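You operate a simulated robot arm through the tools that you are given. There is no shell and no other tool.

You are at the controls of a simulated robot arm. One attempt, no reset.

JOB
Run the two bags on the conveyor up into the blue crate.
Fine: before starting set the job card's speed and roll the crate carriage under the belt's end; green button starts, black stops; draw the carriage back at the end. Hands off the belt while it runs. Where these are worked on the way, their far stop is far enough and under half their travel is too little: crate carriage.

The check looks at the end state, three seconds after you hand in, the way a careful person would. Anything else that was tipped, shoved, dropped, spilled or broken makes it a failure.

ROBOT AND FRAMES
A 7-joint arm with a fingered hand, fixed in place. Base frame: the origin is on the floor under the middle of its stand, x ahead of it, y to its left, z up. Readings come in mm, degrees, newtons and seconds.
With the tool pointing down near the work surface it reaches from about 100 to 800 mm from the base axis. Its first joint turns from -69.0 to 172.0 degrees. Payload 5 kg.
The TCP is the grasp point between the finger pads, 32 mm short of the fingertips. In the tool frame z runs along the fingers and y along their closing line. The gripper opens to 160 mm; its body begins 89 mm behind the TCP. The gripper is a hand of 3 fingers: y runs from the thumb to the fingers, the wrist lies at [0, 0, -252] in the tool frame.
Orientation is that of the tool frame in the base frame, as a unit quaternion [x, y, z, w]. With the fingers straight down and closing along the base's y, the tool's x points along the base's -x, its y along +y and its z along -z.

CONTROLS
- The arm moves only by the tool apply_moves. Its arguments are lists of equal length, an entry for each row: "delta_pos": the shift along the tool's x, y, z in units of 30 mm (1.0 is 30 mm), a list of three; "rotation": the turn, a rotation vector about the tool's x, y, z in units of 4 degrees (1.0 is 4 degrees), a list of three. In form: {"delta_pos": [[tx, ty, tz], ...], "rotation": [[rx, ry, rz], ...]}. A call has 1 to 20 rows; each row shifts and turns the commanded pose from where the row before left it, along the tool's axes as they then stand. A call with a number of a shift or a turn outside -1 to 1 is refused whole. Each row takes 0.2 s and may step no farther than 50 mm and 8.6 degrees from the row before; otherwise, the whole call is refused. Where a pose cannot be reached the arm comes as near as it can. A force on the tool above 40 N (or 10 N above the force at the start of the call, whichever is more), or a blocked arm, ends the call early, and 0.2 s more pass. In this call time passes only in rows, and 0.2 s behind the last. It gives the time, the measured TCP pose, the force on the tool (base axes), the opening and the grip force at its end, in the units of the frame above (readings bear some noise), with the torque about the TCP (base axes, N m) and any sound that the robot's microphone picked up.
- Cameras (640 x 400 px; columns grow to the right, rows downward): "scene" is fixed at [50.2, 652.5, 1688.7]; the picture's right is [-0.78, -0.63, 0.00], its down [-0.28, 0.34, -0.90] and it looks along [0.57, -0.70, -0.44] (base axes); focal length 360 px, centre (320, 200). "wrist" rides on the gripper at [65, -4, -116] in the tool frame; the picture's right is [0.06, 1.00, 0.00], its down [-0.87, 0.05, -0.49] and it looks along [-0.49, 0.03, 0.87] (tool axes); focal length 261 px, centre (320, 200). There is no depth. A picture from a camera that has moved, and an enlarged one, comes with that camera's place and axes in the base frame and with its lens.
- grab_frame(camera): a new picture of that camera. It takes no simulated time.
- slide_trunk(by): slides the trunk up (or, below 0, down) by that many mm; the arm rides with it, the base frame stays. It gives what a move gives, with no picture.
- move_fingers(finger1, finger2, thumb_bend): sets how far each is bent, from 0 (flat) to 1 (curled in); at 0.3 the hand is open as for a grip, at 0.7 the pads meet at the TCP. One left out holds its place. A second passes; each finger stops where it meets its share of the squeeze, and holds until it gets a number again. It is the only way to open and close the hand. It gives what a move gives, with no picture; readings hold the bend of each and the force on the fingers (four entries, about 0 where the hand has none), thumb and palm.
- zoom(camera, box): a new picture of the part [left, top, right, bottom] of that camera's present view, enlarged. It takes no simulated time.
- job_done(): hands the job in; it is judged then, once.

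Places have to be worked out from the pictures, the camera data and where the tool is seen. Open the gripper and draw the arm clear of the work before you hand the job in, unless the task says otherwise.

The tools are called by a JSON object that holds its "method" and its "body". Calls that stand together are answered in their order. apply_moves: Moves the arm, as the interface text tells. Its arguments: {"type":"object","properties":{"delta_pos":{"type":"array"},"rotation":{"type":"array"}},"required":["delta_pos","rotation"]} The other tools are called the same way: slide_trunk (by) moves the trunk up or down; move_fingers (finger1, finger2, thumb_bend) moves the fingers one by one; grab_frame (camera) takes a picture; zoom (camera, box) takes an enlarged picture of a part of a camera's view; job_done () hands the job in.

At the start:

```text
clock: 0.0
ee_pos: [693.4, 1.2, 1516.0]
orientation: [0.0, 1.0, 0.0, 0.001]
wrist_force: [0.8, 0.0, -0.1]
ft_torque: [0.0, 0.01, 0.01]
gripper_width: 159.8
gripper_force: 0.1
shape: jaw
bend: [0.3, 0.3, 0.3]
finger forces: [0.0, 0.0, 0.0, 0.1, 0.0, 0.0]
trunk travel left (down, up): [-875.0, 65.0]
```

scene: 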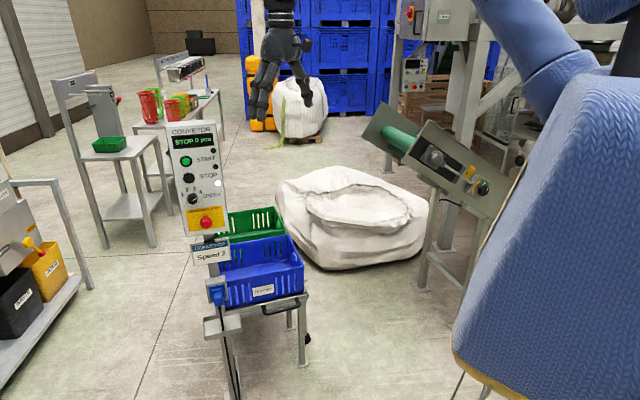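
wrist: 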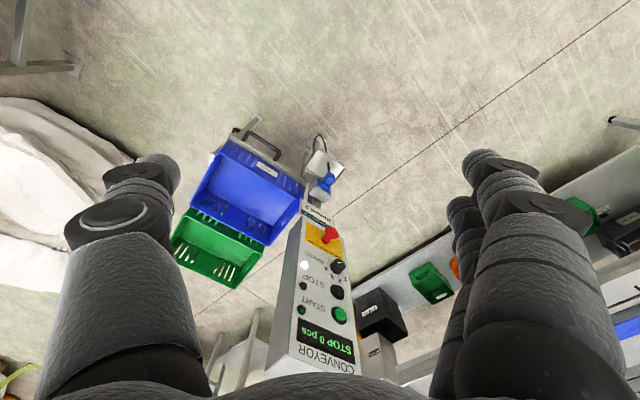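

The pictures show a control panel with a dial, start/stop buttons, a job card, crates on a carriage and an inclined belt. I'll zoom in to read the details.

{"method": "zoom", "body": {"camera": "scene", "box": [160, 110, 320, 210]}}

{"method": "zoom", "body": {"camera": "scene", "box": [180, 200, 340, 400]}}

{"method": "zoom", "body": {"camera": "scene", "box": [350, 80, 540, 290]}}

{"method": "zoom", "body": {"camera": "wrist", "box": [160, 100, 400, 380]}}

```text
4.00 times, centred on (240, 160) of scene
camera zoom: at [50.2, 652.5, 1688.7], right [-0.78, -0.63, 0.0], down [-0.28, 0.34, -0.9], along [0.57, -0.7, -0.44], focal length 1440 px, centre (640, 360)
```

zoom: 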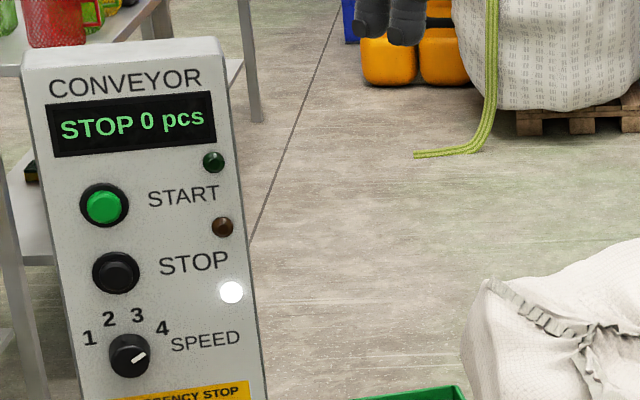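

```text
2.00 times, centred on (260, 300) of scene
camera zoom: at [50.2, 652.5, 1688.7], right [-0.78, -0.63, 0.0], down [-0.28, 0.34, -0.9], along [0.57, -0.7, -0.44], focal length 720 px, centre (440, 0)
```

zoom: 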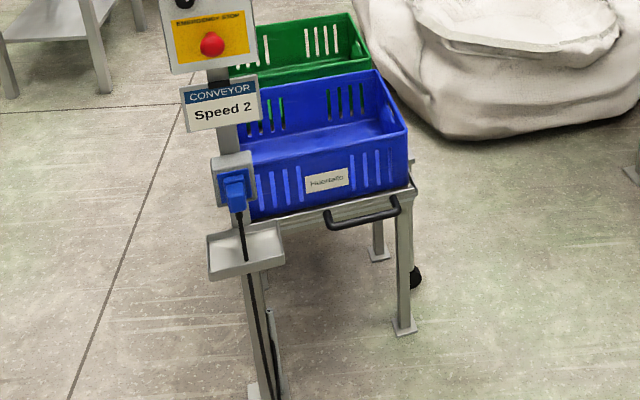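

```text
1.90 times, centred on (445, 185) of scene
camera zoom: at [50.2, 652.5, 1688.7], right [-0.78, -0.63, 0.0], down [-0.28, 0.34, -0.9], along [0.57, -0.7, -0.44], focal length 686 px, centre (82, 229)
```

zoom: 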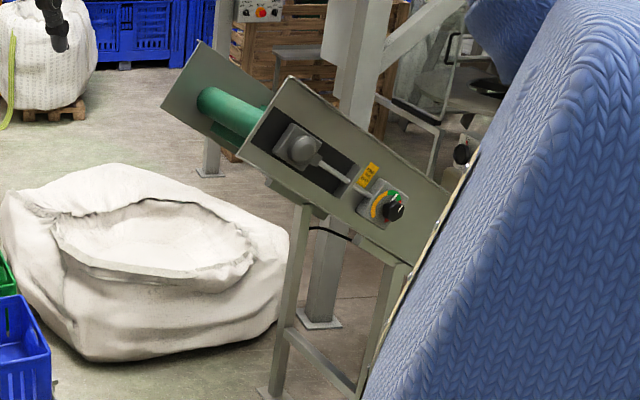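

```text
1.43 times, centred on (280, 240) of wrist
camera zoom: at [628.5, -2.9, 1631.6], right [-0.06, 1.0, 0.0], down [0.87, 0.05, 0.49], along [0.49, 0.03, -0.87], focal length 372 px, centre (377, 143)
```

zoom: 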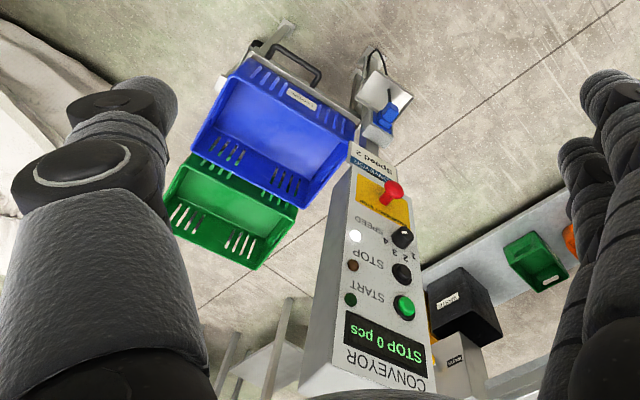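

The card says Speed 2 and the dial is at 4. I triangulate START at about (1094, 64, 1284), the dial at about (1086, 68, 1152) and the carriage handle at about (1009, -238, 506). The belt isn't well seen yet, so I turn the wrist in place to look toward -y.

{"method": "apply_moves", "body": {"delta_pos": [[0, 0, 0], [0, 0, 0], [0, 0, 0], [0, 0, 0], [0, 0, 0], [0, 0, 0], [0, 0, 0], [0, 0, 0], [0, 0, 0], [0, 0, 0], [0, 0, 0], [0, 0, 0]], "rotation": [[0, 0, 1], [0, 0, 1], [0, 0, 1], [0, 0, 1], [0, 0, 1], [0, 0, 1], [0, 0, 1], [0, 0, 1], [0, 0, 1], [0, 0, 1], [0, 0, 1], [0, 0, 1]]}}

{"method": "grab_frame", "body": {"camera": "wrist"}}

```text
clock: 2.6
ee_pos: [693.2, -0.1, 1515.8]
orientation: [0.407, 0.914, 0.0, 0.0]
wrist_force: [0.1, 1.1, 0.0]
ft_torque: [-0.01, -0.03, -0.01]
gripper_width: 160.0
gripper_force: 0.0
shape: jaw
bend: [0.3, 0.3, 0.3]
finger forces: [0.1, 0.1, 0.0, 0.0, 0.0, 0.0]
trunk travel left (down, up): [-875.0, 65.0]
```

```text
taken
camera wrist: at [647.3, 46.9, 1631.6], right [0.7, 0.71, 0.0], down [0.62, -0.61, 0.49], along [0.35, -0.34, -0.87], focal length 261 px, centre (320, 200)
```

wrist: 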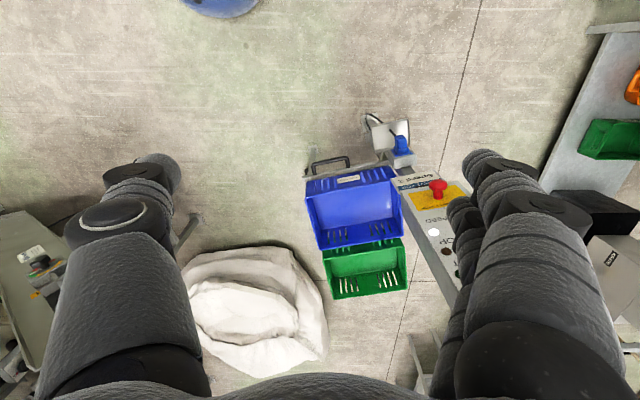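

The turn works, and the conveyor shows at the left edge. I turn farther toward it and tilt the view up a bit.

{"method": "apply_moves", "body": {"delta_pos": [[0, 0, 0], [0, 0, 0], [0, 0, 0], [0, 0, 0], [0, 0, 0], [0, 0, 0], [0, 0, 0], [0, 0, 0], [0, 0, 0], [0, 0, 0], [0, 0, 0], [0, 0, 0], [0, 0, 0], [0, 0, 0], [0, 0, 0]], "rotation": [[0, 0, 1], [0, 0, 1], [0, 0, 1], [0, 0, 1], [0, 0, 1], [0, 0, 1], [0, 0, 1], [0, 0, 1], [0, 0, 1], [0, -1, 0], [0, -1, 0], [0, -1, 0], [0, -1, 0], [0, -1, 0], [0, -1, 0]]}}

{"method": "grab_frame", "body": {"camera": "wrist"}}

{"method": "grab_frame", "body": {"camera": "scene"}}

```text
clock: 5.8
ee_pos: [692.9, 2.5, 1518.3]
orientation: [0.654, 0.727, -0.139, 0.156]
wrist_force: [0.3, 0.6, 0.4]
ft_torque: [-0.06, -0.02, -0.04]
gripper_width: 159.8
gripper_force: 0.2
shape: jaw
bend: [0.3, 0.3, 0.3]
finger forces: [0.0, 0.0, 0.0, 0.0, 0.0, 0.1]
trunk travel left (down, up): [-875.0, 65.0]
```

```text
taken
camera wrist: at [677.9, 108.8, 1595.3], right [0.99, 0.16, -0.03], down [0.12, -0.58, 0.8], along [0.11, -0.8, -0.59], focal length 261 px, centre (320, 200)
```

wrist: 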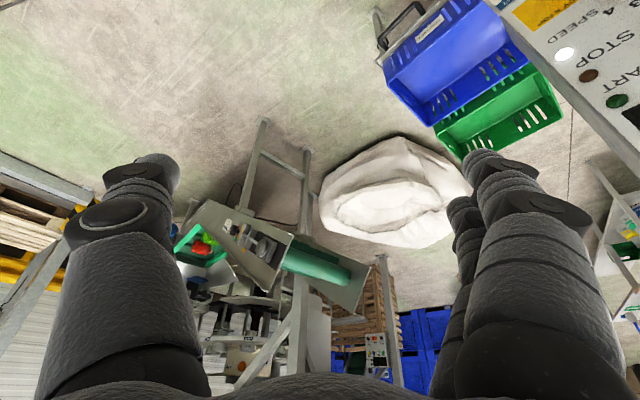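

```text
taken
```

scene: 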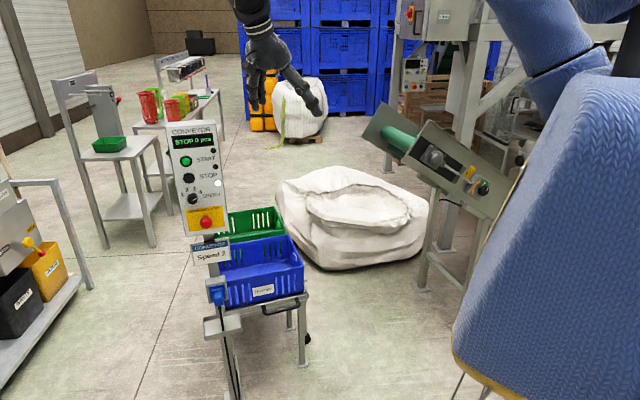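

The conveyor end with its green roller is now in view (picture upside down). I zoom on it.

{"method": "zoom", "body": {"camera": "wrist", "box": [160, 100, 400, 380]}}

{"method": "zoom", "body": {"camera": "wrist", "box": [360, 0, 600, 150]}}

```text
1.43 times, centred on (280, 240) of wrist
camera zoom: at [677.9, 108.8, 1595.3], right [0.99, 0.16, -0.03], down [0.12, -0.58, 0.8], along [0.11, -0.8, -0.59], focal length 372 px, centre (377, 143)
```

zoom: 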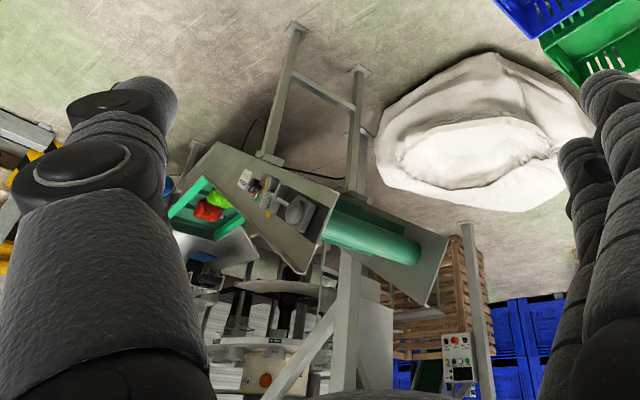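

```text
2.67 times, centred on (480, 75) of wrist
camera zoom: at [677.9, 108.8, 1595.3], right [0.99, 0.16, -0.03], down [0.12, -0.58, 0.8], along [0.11, -0.8, -0.59], focal length 695 px, centre (-107, 533)
```

zoom: 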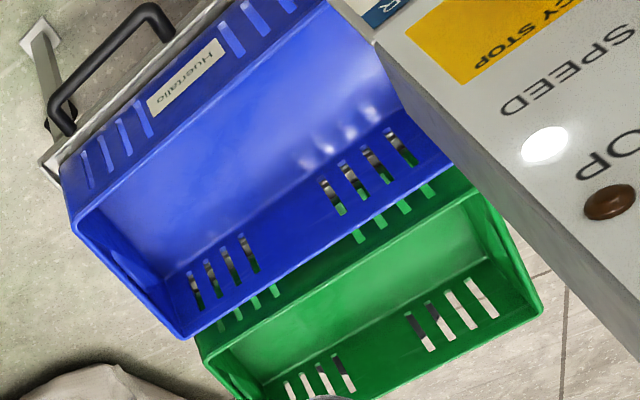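

Triangulation puts the belt's upper end around (860, -800, 1230), with its axis running roughly along (0.52, 0.85). The blue crate is straight ahead of it, about 600 mm away. I zoom closely on the side plate, the panel and the plug to check for other switches.

{"method": "zoom", "body": {"camera": "scene", "box": [400, 130, 500, 210]}}

{"method": "zoom", "body": {"camera": "scene", "box": [185, 230, 325, 345]}}

{"method": "zoom", "body": {"camera": "wrist", "box": [165, 190, 295, 300]}}

```text
5.00 times, centred on (450, 170) of scene
camera zoom: at [50.2, 652.5, 1688.7], right [-0.78, -0.63, 0.0], down [-0.28, 0.34, -0.9], along [0.57, -0.7, -0.44], focal length 1800 px, centre (-330, 350)
```

zoom: 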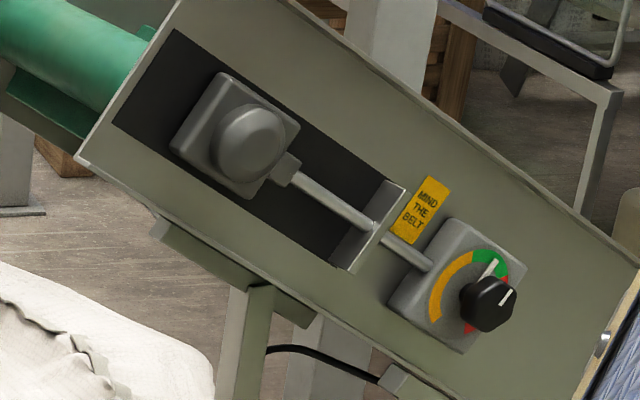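

```text
3.48 times, centred on (255, 288) of scene
camera zoom: at [50.2, 652.5, 1688.7], right [-0.78, -0.63, 0.0], down [-0.28, 0.34, -0.9], along [0.57, -0.7, -0.44], focal length 1252 px, centre (546, -104)
```

zoom: 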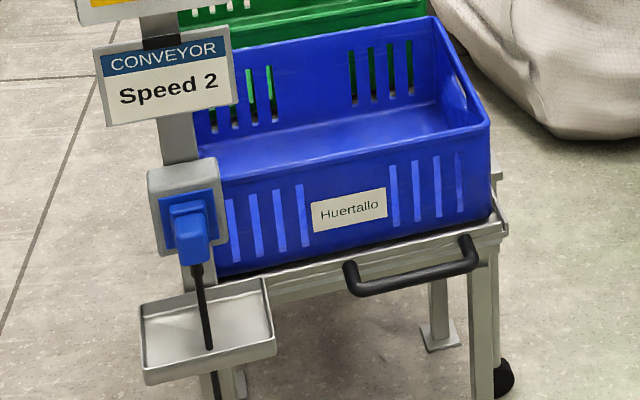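

```text
3.64 times, centred on (230, 245) of wrist
camera zoom: at [677.9, 108.8, 1595.3], right [0.99, 0.16, -0.03], down [0.12, -0.58, 0.8], along [0.11, -0.8, -0.59], focal length 948 px, centre (647, 36)
```

zoom: 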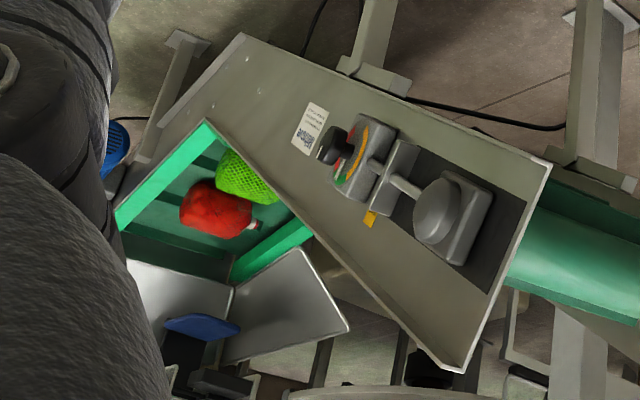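

The knob on the conveyor side is a belt tracking/tension adjuster, and its needle is in the green, so I leave it alone. The two bags, red and green mesh, sit at the belt's low end. Next I turn the wrist back to face the panel.

{"method": "apply_moves", "body": {"delta_pos": [[0, 0, 0], [0, 0, 0], [0, 0, 0], [0, 0, 0], [0, 0, 0], [0, 0, 0], [0, 0, 0], [0, 0, 0], [0, 0, 0], [0, 0, 0], [0, 0, 0], [0, 0, 0], [0, 0, 0], [0, 0, 0], [0, 0, 0], [0, 0, 0], [0, 0, 0], [0, 0, 0], [0, 0, 0], [0, 0, 0]], "rotation": [[0, 1, 0], [0, 1, 0], [0, 1, 0], [0, 1, 0], [0, 1, 0], [0, 1, 0], [0, 0, -1], [0, 0, -1], [0, 0, -1], [0, 0, -1], [0, 0, -1], [0, 0, -1], [0, 0, -1], [0, 0, -1], [0, 0, -1], [0, 0, -1], [0, 0, -1], [0, 0, -1], [0, 0, -1], [0, 0, -1]]}}

{"method": "apply_moves", "body": {"delta_pos": [[0, 0, 0], [0, 0, 0], [0, 0, 0], [0, 0, 0], [0, 0, 0], [0, 0, 0], [0, 0, 0], [0, 0, 0], [0, 0, 0], [0, 0, 0], [0, 0, 0], [0, 0, 0], [0, 0, 0], [0, 0, 0], [0, 0, 0], [0, 0, 0], [0, 0, 0], [0, 0, 0], [0, 0, 0]], "rotation": [[0, 0, -1], [0, 0, -1], [0, 0, -1], [0, 0, -1], [0, 0, -1], [0, 0, -1], [0, 0, -1], [0, -1, 0], [0, -1, 0], [0, -1, 0], [0, -1, 0], [0, -1, 0], [0, -1, 0], [0, -1, 0], [0, -1, 0], [0, -1, 0], [0, -1, 0], [0, -1, 0], [0, -1, 0]]}}

{"method": "grab_frame", "body": {"camera": "wrist"}}

```text
clock: 10.0
ee_pos: [693.0, 0.7, 1516.2]
orientation: [0.241, 0.97, -0.001, -0.001]
wrist_force: [-0.7, 0.0, 0.6]
ft_torque: [0.01, 0.0, -0.03]
gripper_width: 160.0
gripper_force: 0.0
shape: jaw
bend: [0.3, 0.3, 0.3]
finger forces: [0.1, 0.0, 0.0, 0.0, 0.0, 0.0]
trunk travel left (down, up): [-875.0, 65.0]
```

```text
clock: 14.0
ee_pos: [692.3, 1.0, 1516.3]
orientation: [-0.001, 0.913, 0.0, 0.407]
wrist_force: [0.7, 0.1, 0.5]
ft_torque: [-0.02, 0.0, 0.01]
gripper_width: 159.7
gripper_force: 0.1
shape: jaw
bend: [0.3, 0.3, 0.3]
finger forces: [0.0, 0.0, 0.0, 0.0, 0.1, 0.0]
trunk travel left (down, up): [-875.0, 65.0]
```

```text
taken
camera wrist: at [563.6, -2.4, 1544.9], right [-0.04, 1.0, -0.05], down [0.22, 0.05, 0.98], along [0.98, 0.03, -0.22], focal length 261 px, centre (320, 200)
```

wrist: 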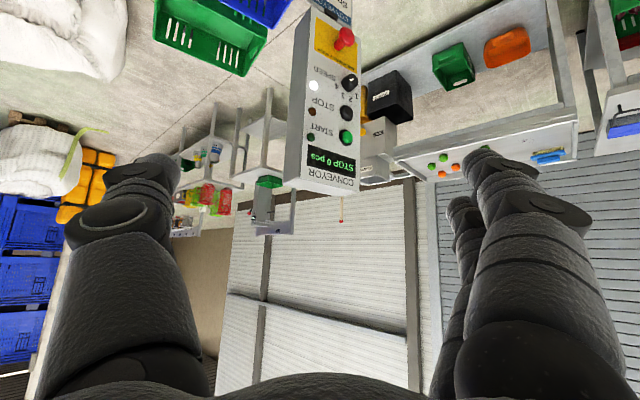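

The panel is now in front of the hand. I level the tool to point at +x and lower the trunk so the hand is at panel height.

{"method": "apply_moves", "body": {"delta_pos": [[0, 0, 0], [0, 0, 0], [0, 0, 0], [0, 0, 0], [0, 0, 0], [0, 0, 0], [0, 0, 0], [0, 0, 0], [0, 0, 0], [0, 0, 0], [0, 0, 0]], "rotation": [[0, -1, 0], [0, -1, 0], [0, -1, 0], [0, -1, 0], [0, -1, 0], [0, -1, 0], [0, -1, 0], [0, -1, 0], [0, -1, 0], [0, -1, 0], [0, -0.5, 0]]}}

{"method": "slide_trunk", "body": {"by": -340}}

{"method": "grab_frame", "body": {"camera": "wrist"}}

{"method": "grab_frame", "body": {"camera": "scene"}}

```text
clock: 16.6
ee_pos: [701.8, -22.5, 1532.3]
orientation: [0.038, 0.706, 0.011, 0.707]
wrist_force: [0.1, -0.1, 0.3]
ft_torque: [-0.03, 0.03, -0.03]
gripper_width: 160.2
gripper_force: 0.0
shape: jaw
bend: [0.3, 0.3, 0.3]
finger forces: [0.0, 0.0, 0.1, 0.1, 0.1, 0.1]
trunk travel left (down, up): [-875.0, 65.0]
stopped in row 11: the arm was blocked; the commanded pose is now the measured one
```

```text
clock: 19.9
ee_pos: [701.2, -23.8, 1192.0]
orientation: [0.036, 0.706, 0.013, 0.707]
wrist_force: [0.1, 0.3, -0.3]
ft_torque: [-0.01, -0.02, -0.02]
gripper_width: 160.1
gripper_force: 0.1
shape: jaw
bend: [0.3, 0.3, 0.3]
finger forces: [0.0, 0.0, 0.0, 0.1, 0.0, 0.1]
trunk travel left (down, up): [-535.0, 405.0]
```

```text
taken
camera wrist: at [585.6, -18.8, 1126.1], right [0.03, 1.0, 0.01], down [-0.49, 0.01, 0.87], along [0.87, -0.03, 0.49], focal length 261 px, centre (320, 200)
```

wrist: 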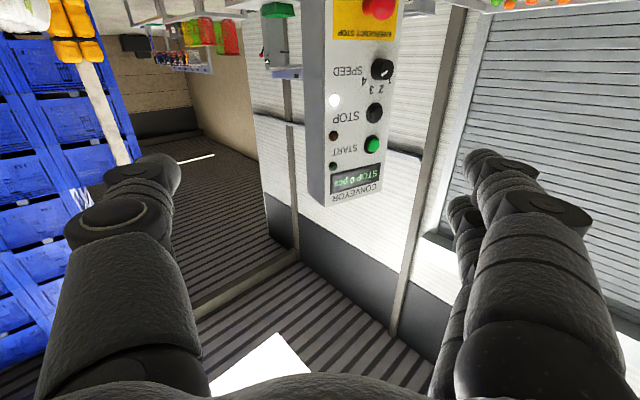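

```text
taken
```

scene: 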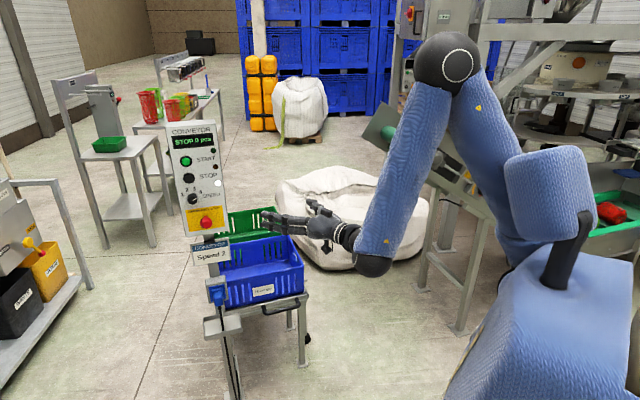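

The last half-step hit a joint limit but the tool is practically level, and the scene shows the arm clear of everything. I zoom on the panel for dial details.

{"method": "zoom", "body": {"camera": "wrist", "box": [310, 0, 410, 210]}}

{"method": "zoom", "body": {"camera": "scene", "box": [165, 170, 235, 240]}}

```text
1.90 times, centred on (360, 105) of wrist
camera zoom: at [585.6, -18.8, 1126.1], right [0.03, 1.0, 0.01], down [-0.49, 0.01, 0.87], along [0.87, -0.03, 0.49], focal length 496 px, centre (244, 381)
```

zoom: 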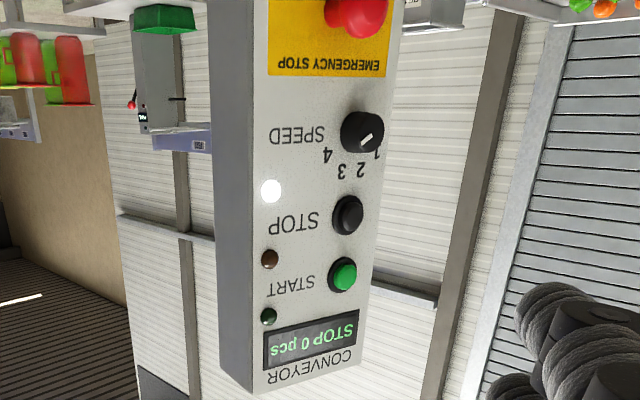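

```text
5.71 times, centred on (200, 205) of scene
camera zoom: at [50.2, 652.5, 1688.7], right [-0.78, -0.63, 0.0], down [-0.28, 0.34, -0.9], along [0.57, -0.7, -0.44], focal length 2057 px, centre (1006, 171)
```

zoom: 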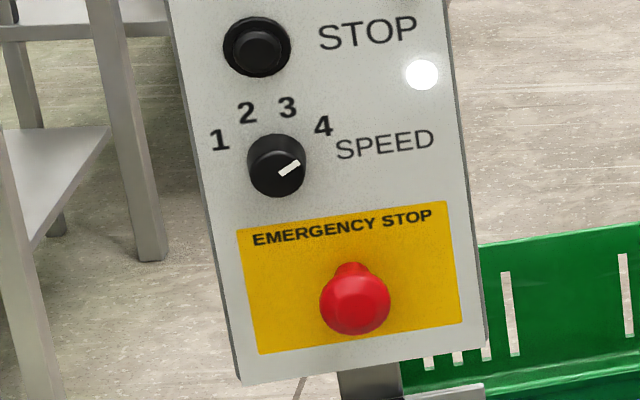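

The pointer direction is ambiguous in these views, so I zoom in further on the knob from both cameras.

{"method": "zoom", "body": {"camera": "wrist", "box": [366, 50, 396, 100]}}

{"method": "zoom", "body": {"camera": "scene", "box": [182, 180, 212, 210]}}

```text
8.00 times, centred on (381, 75) of wrist
camera zoom: at [585.6, -18.8, 1126.1], right [0.03, 1.0, 0.01], down [-0.49, 0.01, 0.87], along [0.87, -0.03, 0.49], focal length 2085 px, centre (-168, 1200)
```

zoom: 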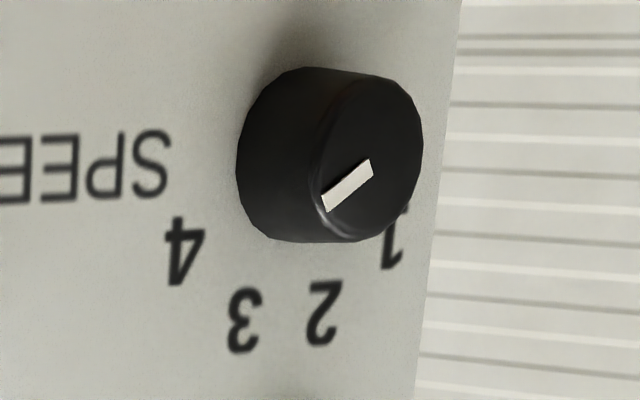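

```text
13.33 times, centred on (197, 195) of scene
camera zoom: at [50.2, 652.5, 1688.7], right [-0.78, -0.63, 0.0], down [-0.28, 0.34, -0.9], along [0.57, -0.7, -0.44], focal length 4799 px, centre (1960, 267)
```

zoom: 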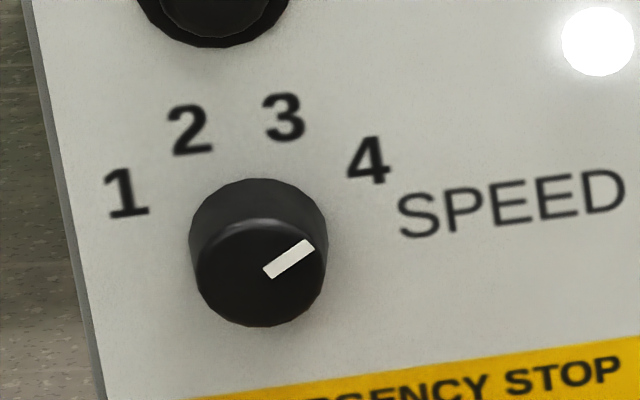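

The pointer is on 4. Knob base at (1086, 68, 1155) and face at (1070, 78, 1155) give a panel normal of about (-0.85, 0.53, 0). I correct the roll, move to about 150 mm in front of the dial, and then yaw to face the panel square-on.

{"method": "apply_moves", "body": {"delta_pos": [[0, 0, 0], [0.137, 0.637, 0.956], [0.137, 0.637, 0.956], [0.137, 0.637, 0.956], [0.137, 0.637, 0.956], [0.137, 0.637, 0.956], [0.137, 0.637, 0.956], [0.137, 0.637, 0.956], [0.137, 0.637, 0.956], [0.137, 0.637, 0.956]], "rotation": [[0, 0, -1], [0, 0, 0], [0, 0, 0], [0, 0, 0], [0, 0, 0], [0, 0, 0], [0, 0, 0], [0, 0, 0], [0, 0, 0], [0, 0, 0]]}}

{"method": "apply_moves", "body": {"delta_pos": [[0, 0, 0], [0, 0, 0], [0, 0, 0], [0, 0, 0], [0, 0, 0], [0, 0, 0], [0, 0, 0], [0, 0, 0]], "rotation": [[1, 0, 0], [1, 0, 0], [1, 0, 0], [1, 0, 0], [1, 0, 0], [1, 0, 0], [1, 0, 0], [0.5, 0, 0]]}}

{"method": "grab_frame", "body": {"camera": "wrist"}}

{"method": "grab_frame", "body": {"camera": "scene"}}

```text
clock: 22.1
ee_pos: [966.9, 139.6, 1153.1]
orientation: [0.011, 0.708, -0.014, 0.706]
wrist_force: [-0.3, 0.0, -0.3]
ft_torque: [0.02, 0.02, -0.01]
gripper_width: 160.2
gripper_force: 0.1
shape: jaw
bend: [0.3, 0.3, 0.3]
finger forces: [0.1, 0.0, 0.0, 0.0, 0.0, 0.0]
trunk travel left (down, up): [-535.0, 405.0]
```

```text
clock: 23.9
ee_pos: [995.2, 89.0, 1171.7]
orientation: [0.19, 0.69, -0.177, 0.676]
wrist_force: [0.6, -0.9, -0.1]
ft_torque: [-0.01, 0.01, 0.03]
gripper_width: 159.9
gripper_force: 0.0
shape: jaw
bend: [0.3, 0.3, 0.3]
finger forces: [0.0, 0.0, 0.1, 0.0, 0.1, 0.0]
out of reach, approached as far as the arm can: row 6, 7, 8
trunk travel left (down, up): [-535.0, 405.0]
```

```text
taken
camera wrist: at [891.6, 146.0, 1109.6], right [0.5, 0.86, -0.05], down [-0.38, 0.27, 0.88], along [0.78, -0.42, 0.47], focal length 261 px, centre (320, 200)
```

wrist: 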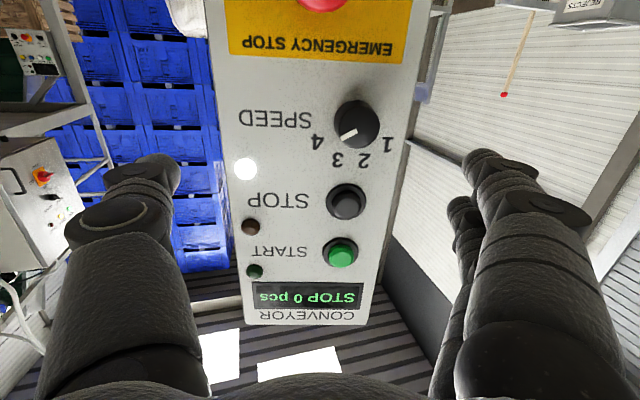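

```text
taken
```

scene: 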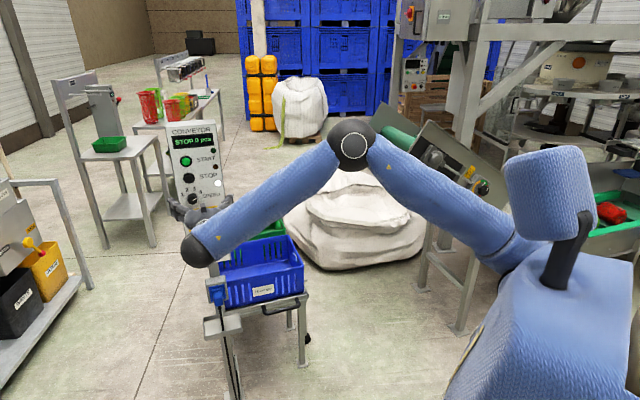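

The arm got near the pose but reports reach limits; the elbow is bent, so it's likely a wrist-joint limit caused by the trunk height. I back off from the panel first, then lower the trunk, and then raise the hand relative to it.

{"method": "apply_moves", "body": {"delta_pos": [[0, 0, -1], [0, 0, -1], [0, 0, -1], [0, 0, -1], [0, 0, -1]], "rotation": [[0, 0, 0], [0, 0, 0], [0, 0, 0], [0, 0, 0], [0, 0, 0]]}}

{"method": "slide_trunk", "body": {"by": -150}}

{"method": "grab_frame", "body": {"camera": "scene"}}

```text
clock: 25.0
ee_pos: [933.0, 81.6, 1073.2]
orientation: [0.173, 0.746, -0.187, 0.616]
wrist_force: [1.3, 0.0, 0.8]
ft_torque: [-0.01, 0.02, 0.0]
gripper_width: 160.2
gripper_force: 0.1
shape: jaw
bend: [0.3, 0.3, 0.3]
finger forces: [0.1, 0.0, 0.0, 0.0, 0.0, 0.0]
out of reach, approached as far as the arm can: row 1, 2, 3, 4, 5
trunk travel left (down, up): [-535.0, 405.0]
stopped in row 5: the arm was blocked; the commanded pose is now the measured one
```

```text
clock: 26.7
ee_pos: [932.2, 81.7, 924.9]
orientation: [0.174, 0.744, -0.187, 0.617]
wrist_force: [-0.3, -0.7, -0.4]
ft_torque: [0.0, 0.04, -0.01]
gripper_width: 159.8
gripper_force: 0.0
shape: jaw
bend: [0.3, 0.3, 0.3]
finger forces: [0.1, 0.0, 0.0, 0.0, 0.1, 0.0]
trunk travel left (down, up): [-385.0, 555.0]
```

```text
taken
```

scene: 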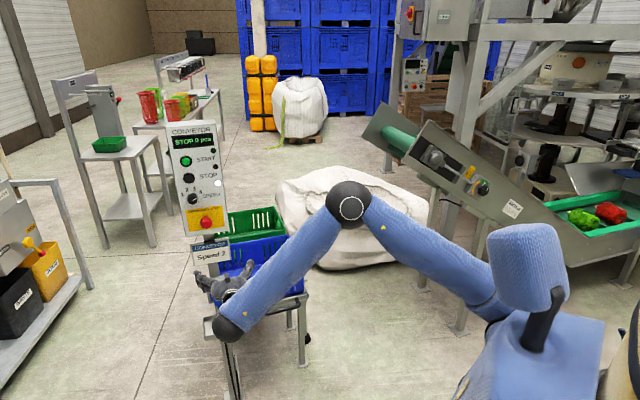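

Now the bags (red and green) are visible on the belt's low end. I raise the hand straight up about 230 mm to dial height, then level and square it to the panel.

{"method": "apply_moves", "body": {"delta_pos": [[-0.942, -0.06, -0.161], [-0.942, -0.06, -0.161], [-0.942, -0.06, -0.161], [-0.942, -0.06, -0.161], [-0.942, -0.06, -0.161], [-0.942, -0.06, -0.161], [-0.942, -0.06, -0.161], [-0.942, -0.06, -0.161], [0, 0, 0], [0, 0, 0], [0, 0, 0]], "rotation": [[0, 0, 0], [0, 0, 0], [0, 0, 0], [0, 0, 0], [0, 0, 0], [0, 0, 0], [0, 0, 0], [0, 0, 0], [0.2, -0.79, 0.33], [0.2, -0.79, 0.33], [0.2, -0.79, 0.33]]}}

{"method": "grab_frame", "body": {"camera": "wrist"}}

{"method": "grab_frame", "body": {"camera": "scene"}}

```text
clock: 29.3
ee_pos: [947.4, 24.9, 1174.7]
orientation: [0.238, 0.682, -0.186, 0.666]
wrist_force: [-1.1, -1.2, 0.7]
ft_torque: [0.01, 0.02, -0.01]
gripper_width: 160.0
gripper_force: 0.0
shape: jaw
bend: [0.3, 0.3, 0.3]
finger forces: [0.0, 0.1, 0.1, 0.0, 0.1, 0.0]
trunk travel left (down, up): [-385.0, 555.0]
stopped in row 11: the arm was blocked; the commanded pose is now the measured one
```

```text
taken
camera wrist: at [850.7, 92.5, 1114.9], right [0.57, 0.82, 0.0], down [-0.37, 0.26, 0.89], along [0.73, -0.51, 0.45], focal length 261 px, centre (320, 200)
```

wrist: 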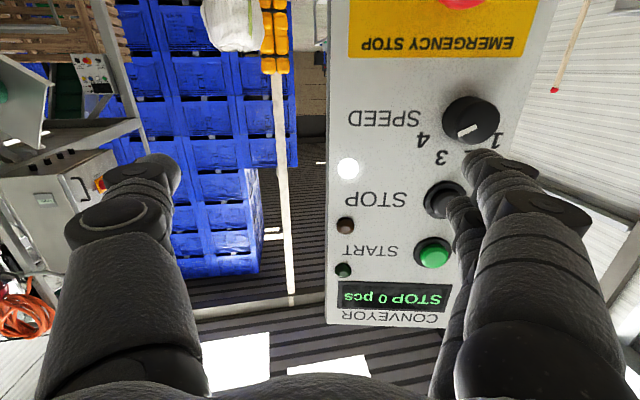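

```text
taken
```

scene: 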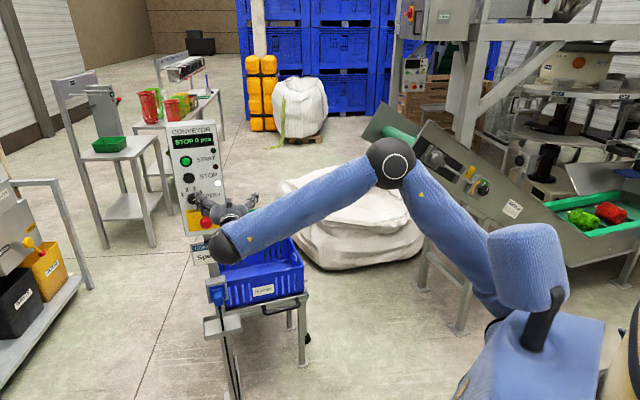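

The wrist seems limited to a bend of roughly 75° between forearm and tool. With the trunk lower, the forearm will point upward and the bend will shrink. I relax the tool pitch, back off, and slide the trunk down 230 mm.

{"method": "apply_moves", "body": {"delta_pos": [[0, 0, -0.5], [0, 0, -0.5], [0, 0, -0.5], [0, 0, -0.5]], "rotation": [[0, 1, 0], [0, 1, 0], [0, 1, 0], [0, 1, 0]]}}

{"method": "slide_trunk", "body": {"by": -230}}

{"method": "grab_frame", "body": {"camera": "scene"}}

```text
clock: 30.3
ee_pos: [897.3, 61.9, 1186.9]
orientation: [0.259, 0.768, -0.15, 0.566]
wrist_force: [0.3, 0.2, 0.0]
ft_torque: [-0.01, 0.01, -0.01]
gripper_width: 160.0
gripper_force: 0.1
shape: jaw
bend: [0.3, 0.3, 0.3]
finger forces: [0.0, 0.1, 0.1, 0.0, 0.1, 0.0]
trunk travel left (down, up): [-385.0, 555.0]
```

```text
clock: 32.7
ee_pos: [898.7, 60.9, 954.2]
orientation: [0.259, 0.768, -0.151, 0.566]
wrist_force: [0.4, 0.3, -0.2]
ft_torque: [-0.01, 0.0, -0.01]
gripper_width: 159.8
gripper_force: 0.0
shape: jaw
bend: [0.3, 0.3, 0.3]
finger forces: [0.1, 0.1, 0.0, 0.0, 0.0, 0.1]
trunk travel left (down, up): [-155.0, 785.0]
```

```text
taken
```

scene: 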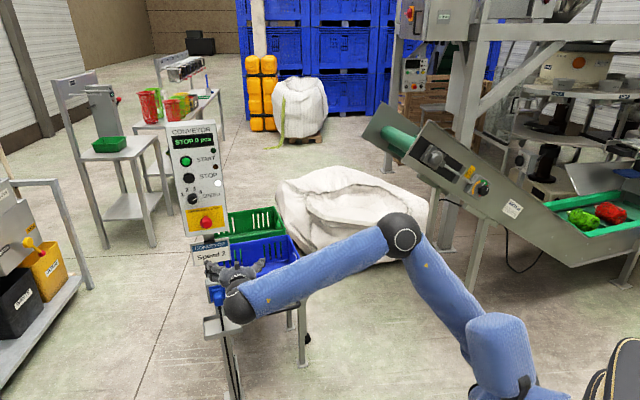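

The trunk is lower and the arm geometry looks better. I raise the hand to dial height, level and square it, and shift along the panel toward the dial.

{"method": "apply_moves", "body": {"delta_pos": [[-0.885, 0.057, -0.293], [-0.885, 0.057, -0.293], [-0.885, 0.057, -0.293], [-0.885, 0.057, -0.293], [-0.885, 0.057, -0.293], [-0.885, 0.057, -0.293], [-0.885, 0.057, -0.293], [0, 0, 0], [0, 0, 0], [0, 0, 0], [0, 0, 0], [0, 0, 0]], "rotation": [[0, 0, 0], [0, 0, 0], [0, 0, 0], [0, 0, 0], [0, 0, 0], [0, 0, 0], [0, 0, 0], [-0.15, -0.91, -0.21], [-0.15, -0.91, -0.21], [-0.15, -0.91, -0.21], [-0.15, -0.91, -0.21], [-0.15, -0.91, -0.21]]}}

{"method": "grab_frame", "body": {"camera": "wrist"}}

{"method": "grab_frame", "body": {"camera": "scene"}}

```text
clock: 35.3
ee_pos: [897.2, 62.6, 1151.7]
orientation: [0.19, 0.681, -0.191, 0.681]
wrist_force: [1.2, 0.2, -0.4]
ft_torque: [0.0, -0.01, 0.04]
gripper_width: 160.0
gripper_force: 0.1
shape: jaw
bend: [0.3, 0.3, 0.3]
finger forces: [0.0, 0.0, 0.0, 0.1, 0.0, 0.0]
trunk travel left (down, up): [-155.0, 785.0]
```

```text
taken
camera wrist: at [796.7, 117.4, 1085.6], right [0.52, 0.85, -0.06], down [-0.39, 0.3, 0.87], along [0.76, -0.42, 0.49], focal length 261 px, centre (320, 200)
```

wrist: 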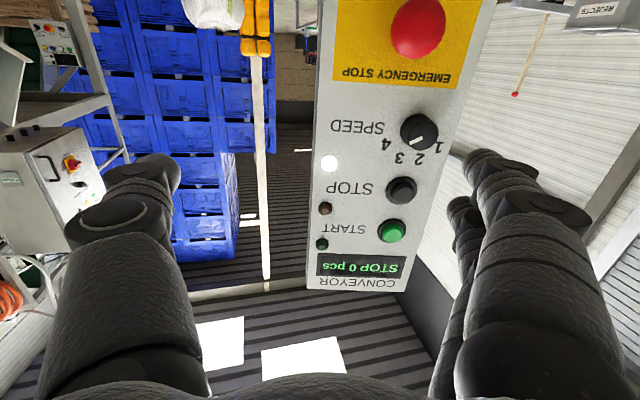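

```text
taken
```

scene: 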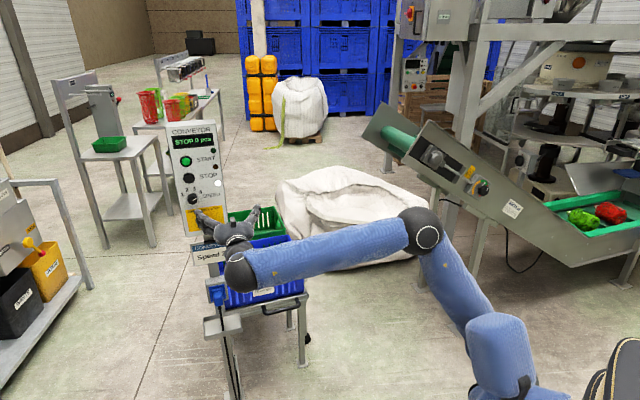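

The tool is now exactly square to the panel. The dial appears about 99 mm to the right (along tool y) at the right height, roughly 150 mm ahead, so I shift sideways to line up and test-close the hand in free air to see where the tips go.

{"method": "apply_moves", "body": {"delta_pos": [[0, 0.83, 0], [0, 0.83, 0], [0, 0.83, 0], [0, 0.83, 0]], "rotation": [[0, 0, 0], [0, 0, 0], [0, 0, 0], [0, 0, 0]]}}

{"method": "move_fingers", "body": {"finger1": 0.55, "finger2": 0.55, "thumb_bend": 0.55}}

{"method": "grab_frame", "body": {"camera": "wrist"}}

{"method": "grab_frame", "body": {"camera": "scene"}}

```text
clock: 36.5
ee_pos: [965.7, 70.0, 1180.2]
orientation: [0.234, 0.683, -0.18, 0.669]
wrist_force: [-0.3, 0.3, 1.1]
ft_torque: [0.01, -0.01, -0.02]
gripper_width: 159.8
gripper_force: 0.1
shape: jaw
bend: [0.3, 0.3, 0.3]
finger forces: [0.0, 0.0, 0.0, 0.1, 0.0, 0.0]
trunk travel left (down, up): [-155.0, 785.0]
stopped in row 4: the arm was blocked; the commanded pose is now the measured one
```

```text
clock: 37.5
ee_pos: [964.6, 69.8, 1180.5]
orientation: [0.232, 0.683, -0.179, 0.67]
wrist_force: [0.9, -0.6, -0.4]
ft_torque: [0.01, 0.01, -0.01]
gripper_width: 67.9
gripper_force: 0.1
shape: fingers
bend: [0.55, 0.55, 0.55]
finger forces: [0.1, 0.0, 0.0, 0.0, 0.0, 0.0]
trunk travel left (down, up): [-155.0, 785.0]
```

```text
taken
camera wrist: at [867.4, 136.8, 1119.7], right [0.56, 0.83, 0.0], down [-0.38, 0.25, 0.89], along [0.74, -0.5, 0.46], focal length 261 px, centre (320, 200)
```

wrist: 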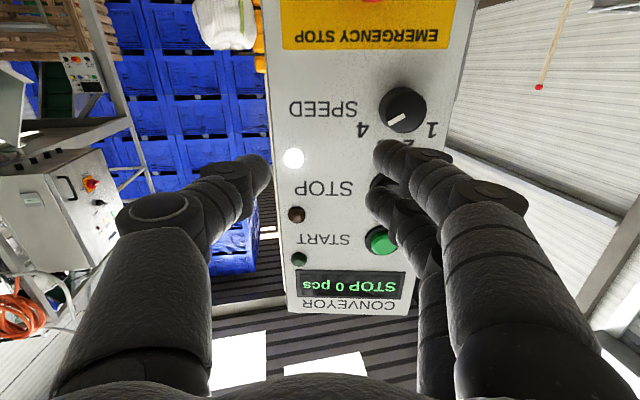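

```text
taken
```

scene: 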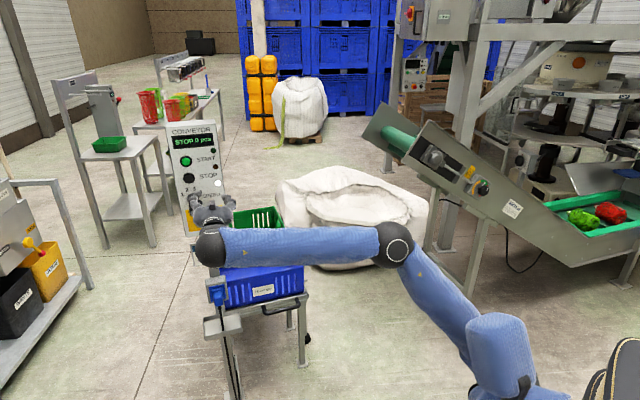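

The block again is the wrist-bend limit when the arm is not extended; extending toward the dial should relieve it. I reduce the yaw by 12°, fix the roll, then move toward a point about 100 mm in front of the dial.

{"method": "apply_moves", "body": {"delta_pos": [[0, 0, 0], [0, 0, 0], [0, 0, 0], [0.28, 0.674, 0.162], [0.28, 0.674, 0.162], [0.28, 0.674, 0.162]], "rotation": [[-1, 0, -0.32], [-1, 0, -0.32], [-1, 0, -0.32], [0, 0, 0], [0, 0, 0], [0, 0, 0]]}}

{"method": "grab_frame", "body": {"camera": "wrist"}}

{"method": "grab_frame", "body": {"camera": "scene"}}

```text
clock: 38.9
ee_pos: [1000.2, 126.7, 1155.6]
orientation: [0.137, 0.705, -0.131, 0.684]
wrist_force: [0.9, -1.3, -0.1]
ft_torque: [0.0, 0.03, 0.01]
gripper_width: 67.4
gripper_force: 0.0
shape: fingers
bend: [0.55, 0.55, 0.55]
finger forces: [0.1, 0.1, 0.0, 0.0, 0.1, 0.0]
trunk travel left (down, up): [-155.0, 785.0]
```

```text
taken
camera wrist: at [889.2, 166.4, 1092.7], right [0.37, 0.93, -0.06], down [-0.41, 0.22, 0.88], along [0.83, -0.3, 0.46], focal length 261 px, centre (320, 200)
```

wrist: 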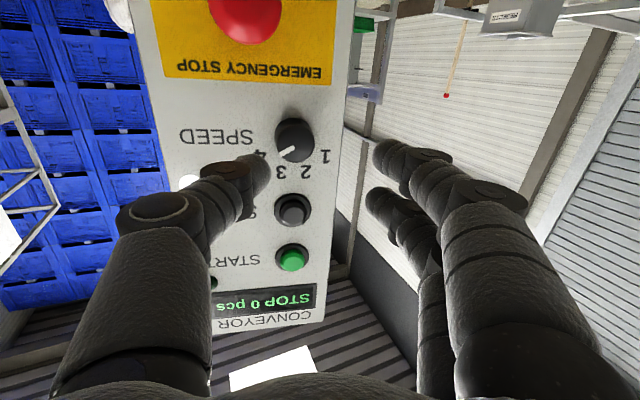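

```text
taken
```

scene: 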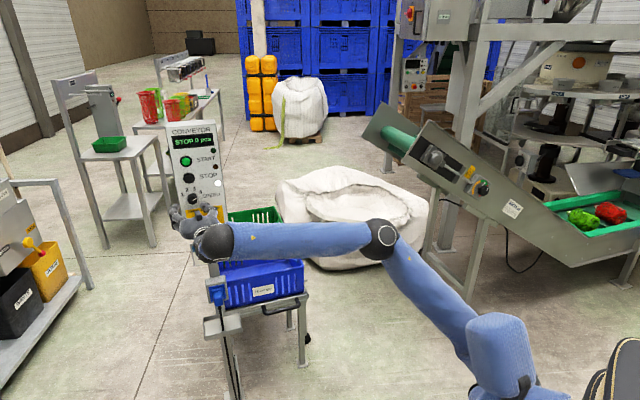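

The dial is now about 104 mm ahead, and the new view puts its height near 1148. I move in to about 60 mm from the panel and yaw the last 10° to be square.

{"method": "apply_moves", "body": {"delta_pos": [[0.13, -0.21, 0.71], [0.13, -0.21, 0.71], [0, 0, 0], [0, 0, 0], [0, 0, 0]], "rotation": [[0, 0, 0], [0, 0, 0], [0.83, -0.15, 0], [0.83, -0.15, 0], [0.83, -0.15, 0]]}}

{"method": "grab_frame", "body": {"camera": "wrist"}}

{"method": "zoom", "body": {"camera": "scene", "box": [150, 110, 290, 270]}}

```text
clock: 40.1
ee_pos: [1034.5, 98.3, 1146.8]
orientation: [0.194, 0.679, -0.194, 0.681]
wrist_force: [-0.2, -0.2, 0.2]
ft_torque: [0.04, -0.01, 0.07]
gripper_width: 67.3
gripper_force: 0.1
shape: fingers
bend: [0.55, 0.55, 0.55]
finger forces: [0.0, 0.0, 0.0, 0.0, 0.1, 0.0]
trunk travel left (down, up): [-155.0, 785.0]
```

```text
taken
camera wrist: at [933.9, 155.0, 1079.9], right [0.53, 0.85, -0.06], down [-0.39, 0.31, 0.87], along [0.76, -0.43, 0.49], focal length 261 px, centre (320, 200)
```

wrist: 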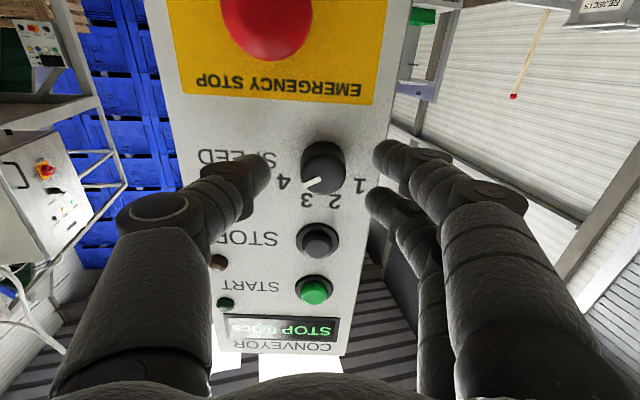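

```text
2.50 times, centred on (220, 190) of scene
camera zoom: at [50.2, 652.5, 1688.7], right [-0.78, -0.63, 0.0], down [-0.28, 0.34, -0.9], along [0.57, -0.7, -0.44], focal length 900 px, centre (570, 225)
```

zoom: 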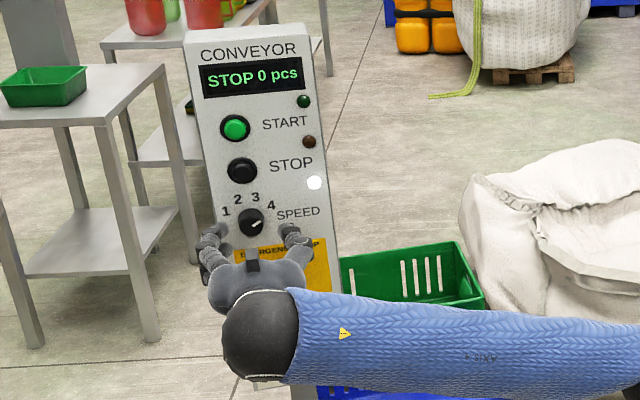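

The tool is square, with the dial centered just ahead (within about 2–3 mm), and the E-stop is about 62 mm below. I'll turn the knob in two 40° grips, counter-clockwise from 4 to 2. First I pre-roll +20° and center slightly.

{"method": "apply_moves", "body": {"delta_pos": [[0, 0.08, 0], [0, 0, 0], [0, 0, 0], [0, 0, 0], [0, 0, 0]], "rotation": [[0, 0, 1], [0, 0, 1], [0, 0, 1], [0, 0, 1], [0, 0, 1]]}}

{"method": "grab_frame", "body": {"camera": "wrist"}}

```text
clock: 41.3
ee_pos: [1035.7, 100.8, 1144.5]
orientation: [0.309, 0.636, -0.072, 0.704]
wrist_force: [-0.5, -0.1, 0.4]
ft_torque: [0.03, -0.02, 0.01]
gripper_width: 67.6
gripper_force: 0.0
shape: fingers
bend: [0.55, 0.55, 0.55]
finger forces: [0.1, 0.0, 0.1, 0.0, 0.1, 0.0]
trunk travel left (down, up): [-155.0, 785.0]
```

```text
taken
camera wrist: at [946.9, 177.6, 1082.2], right [0.5, 0.82, 0.28], down [-0.55, 0.05, 0.83], along [0.67, -0.58, 0.47], focal length 261 px, centre (320, 200)
```

wrist: 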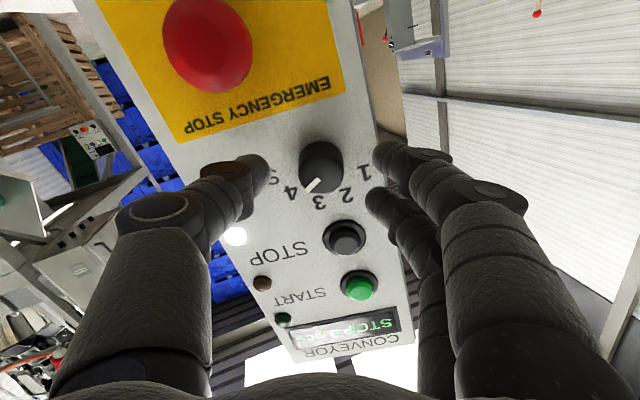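

The dial is centered and the thumb is clear of the E-stop. I move in 20 mm slowly and check the force.

{"method": "apply_moves", "body": {"delta_pos": [[0, 0, 0.25], [0, 0, 0.25], [0, 0, 0.17]], "rotation": [[0, 0, 0], [0, 0, 0], [0, 0, 0]]}}

{"method": "grab_frame", "body": {"camera": "wrist"}}

{"method": "zoom", "body": {"camera": "scene", "box": [170, 150, 250, 250]}}

```text
clock: 42.1
ee_pos: [1051.6, 89.9, 1145.4]
orientation: [0.309, 0.636, -0.072, 0.704]
wrist_force: [-0.9, 0.8, 0.3]
ft_torque: [0.01, 0.01, 0.02]
gripper_width: 67.4
gripper_force: 0.1
shape: fingers
bend: [0.55, 0.55, 0.55]
finger forces: [0.1, 0.0, 0.0, 0.0, 0.0, 0.1]
trunk travel left (down, up): [-155.0, 785.0]
```

```text
taken
camera wrist: at [963.7, 167.2, 1082.1], right [0.5, 0.82, 0.28], down [-0.55, 0.05, 0.83], along [0.67, -0.58, 0.47], focal length 261 px, centre (320, 200)
```

wrist: 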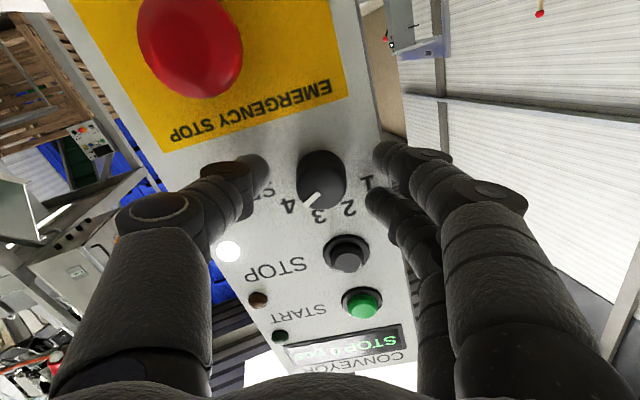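

```text
4.00 times, centred on (210, 200) of scene
camera zoom: at [50.2, 652.5, 1688.7], right [-0.78, -0.63, 0.0], down [-0.28, 0.34, -0.9], along [0.57, -0.7, -0.44], focal length 1440 px, centre (760, 200)
```

zoom: 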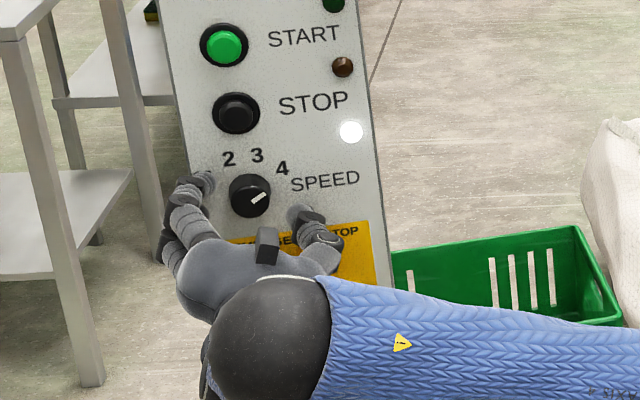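

Fingertips flank the knob and there's no contact yet (about 41 mm TCP to panel). I advance 6 mm more, then close gently around the knob.

{"method": "apply_moves", "body": {"delta_pos": [[0, 0, 0.1], [0, 0, 0.1]], "rotation": [[0, 0, 0], [0, 0, 0]]}}

{"method": "move_fingers", "body": {"finger1": 0.62, "finger2": 0.62, "thumb_bend": 0.62}}

{"method": "grab_frame", "body": {"camera": "wrist"}}

{"method": "zoom", "body": {"camera": "scene", "box": [170, 150, 250, 250]}}

```text
clock: 42.7
ee_pos: [1057.9, 87.1, 1146.2]
orientation: [0.309, 0.636, -0.072, 0.704]
wrist_force: [-0.3, 0.6, 0.5]
ft_torque: [0.02, -0.02, 0.01]
gripper_width: 67.4
gripper_force: 0.2
shape: fingers
bend: [0.55, 0.55, 0.55]
finger forces: [0.0, 0.1, 0.0, 0.0, 0.1, 0.1]
trunk travel left (down, up): [-155.0, 785.0]
```

```text
clock: 43.7
ee_pos: [1057.6, 86.2, 1145.2]
orientation: [0.31, 0.635, -0.074, 0.704]
wrist_force: [0.8, -0.1, -0.7]
ft_torque: [0.03, -0.03, -0.01]
gripper_width: 40.6
gripper_force: 0.0
shape: fingers
bend: [0.62, 0.62, 0.62]
finger forces: [0.0, 0.2, 0.1, 0.0, 0.0, 0.0]
trunk travel left (down, up): [-155.0, 785.0]
```

```text
taken
camera wrist: at [969.1, 163.8, 1082.0], right [0.5, 0.82, 0.28], down [-0.55, 0.05, 0.83], along [0.67, -0.58, 0.47], focal length 261 px, centre (320, 200)
```

wrist: 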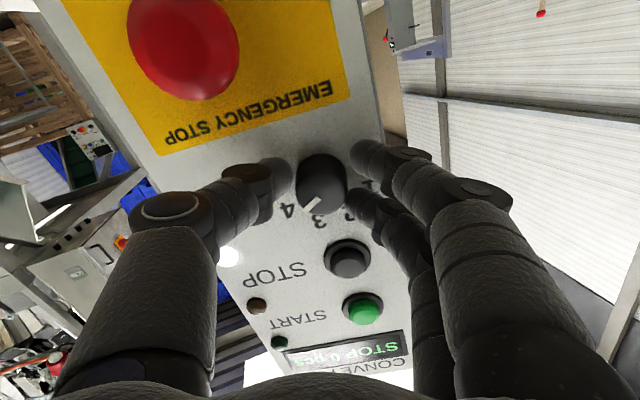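

```text
4.00 times, centred on (210, 200) of scene
camera zoom: at [50.2, 652.5, 1688.7], right [-0.78, -0.63, 0.0], down [-0.28, 0.34, -0.9], along [0.57, -0.7, -0.44], focal length 1440 px, centre (760, 200)
```

zoom: 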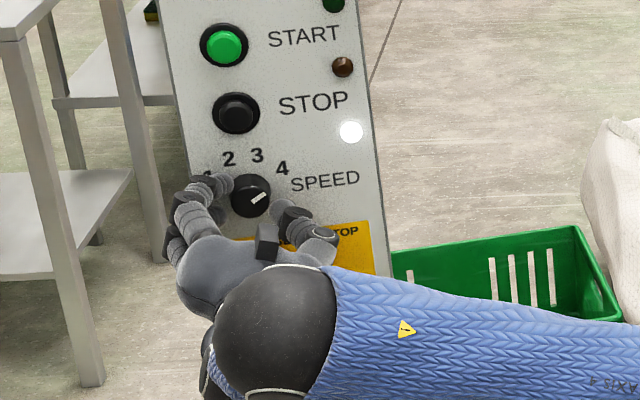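

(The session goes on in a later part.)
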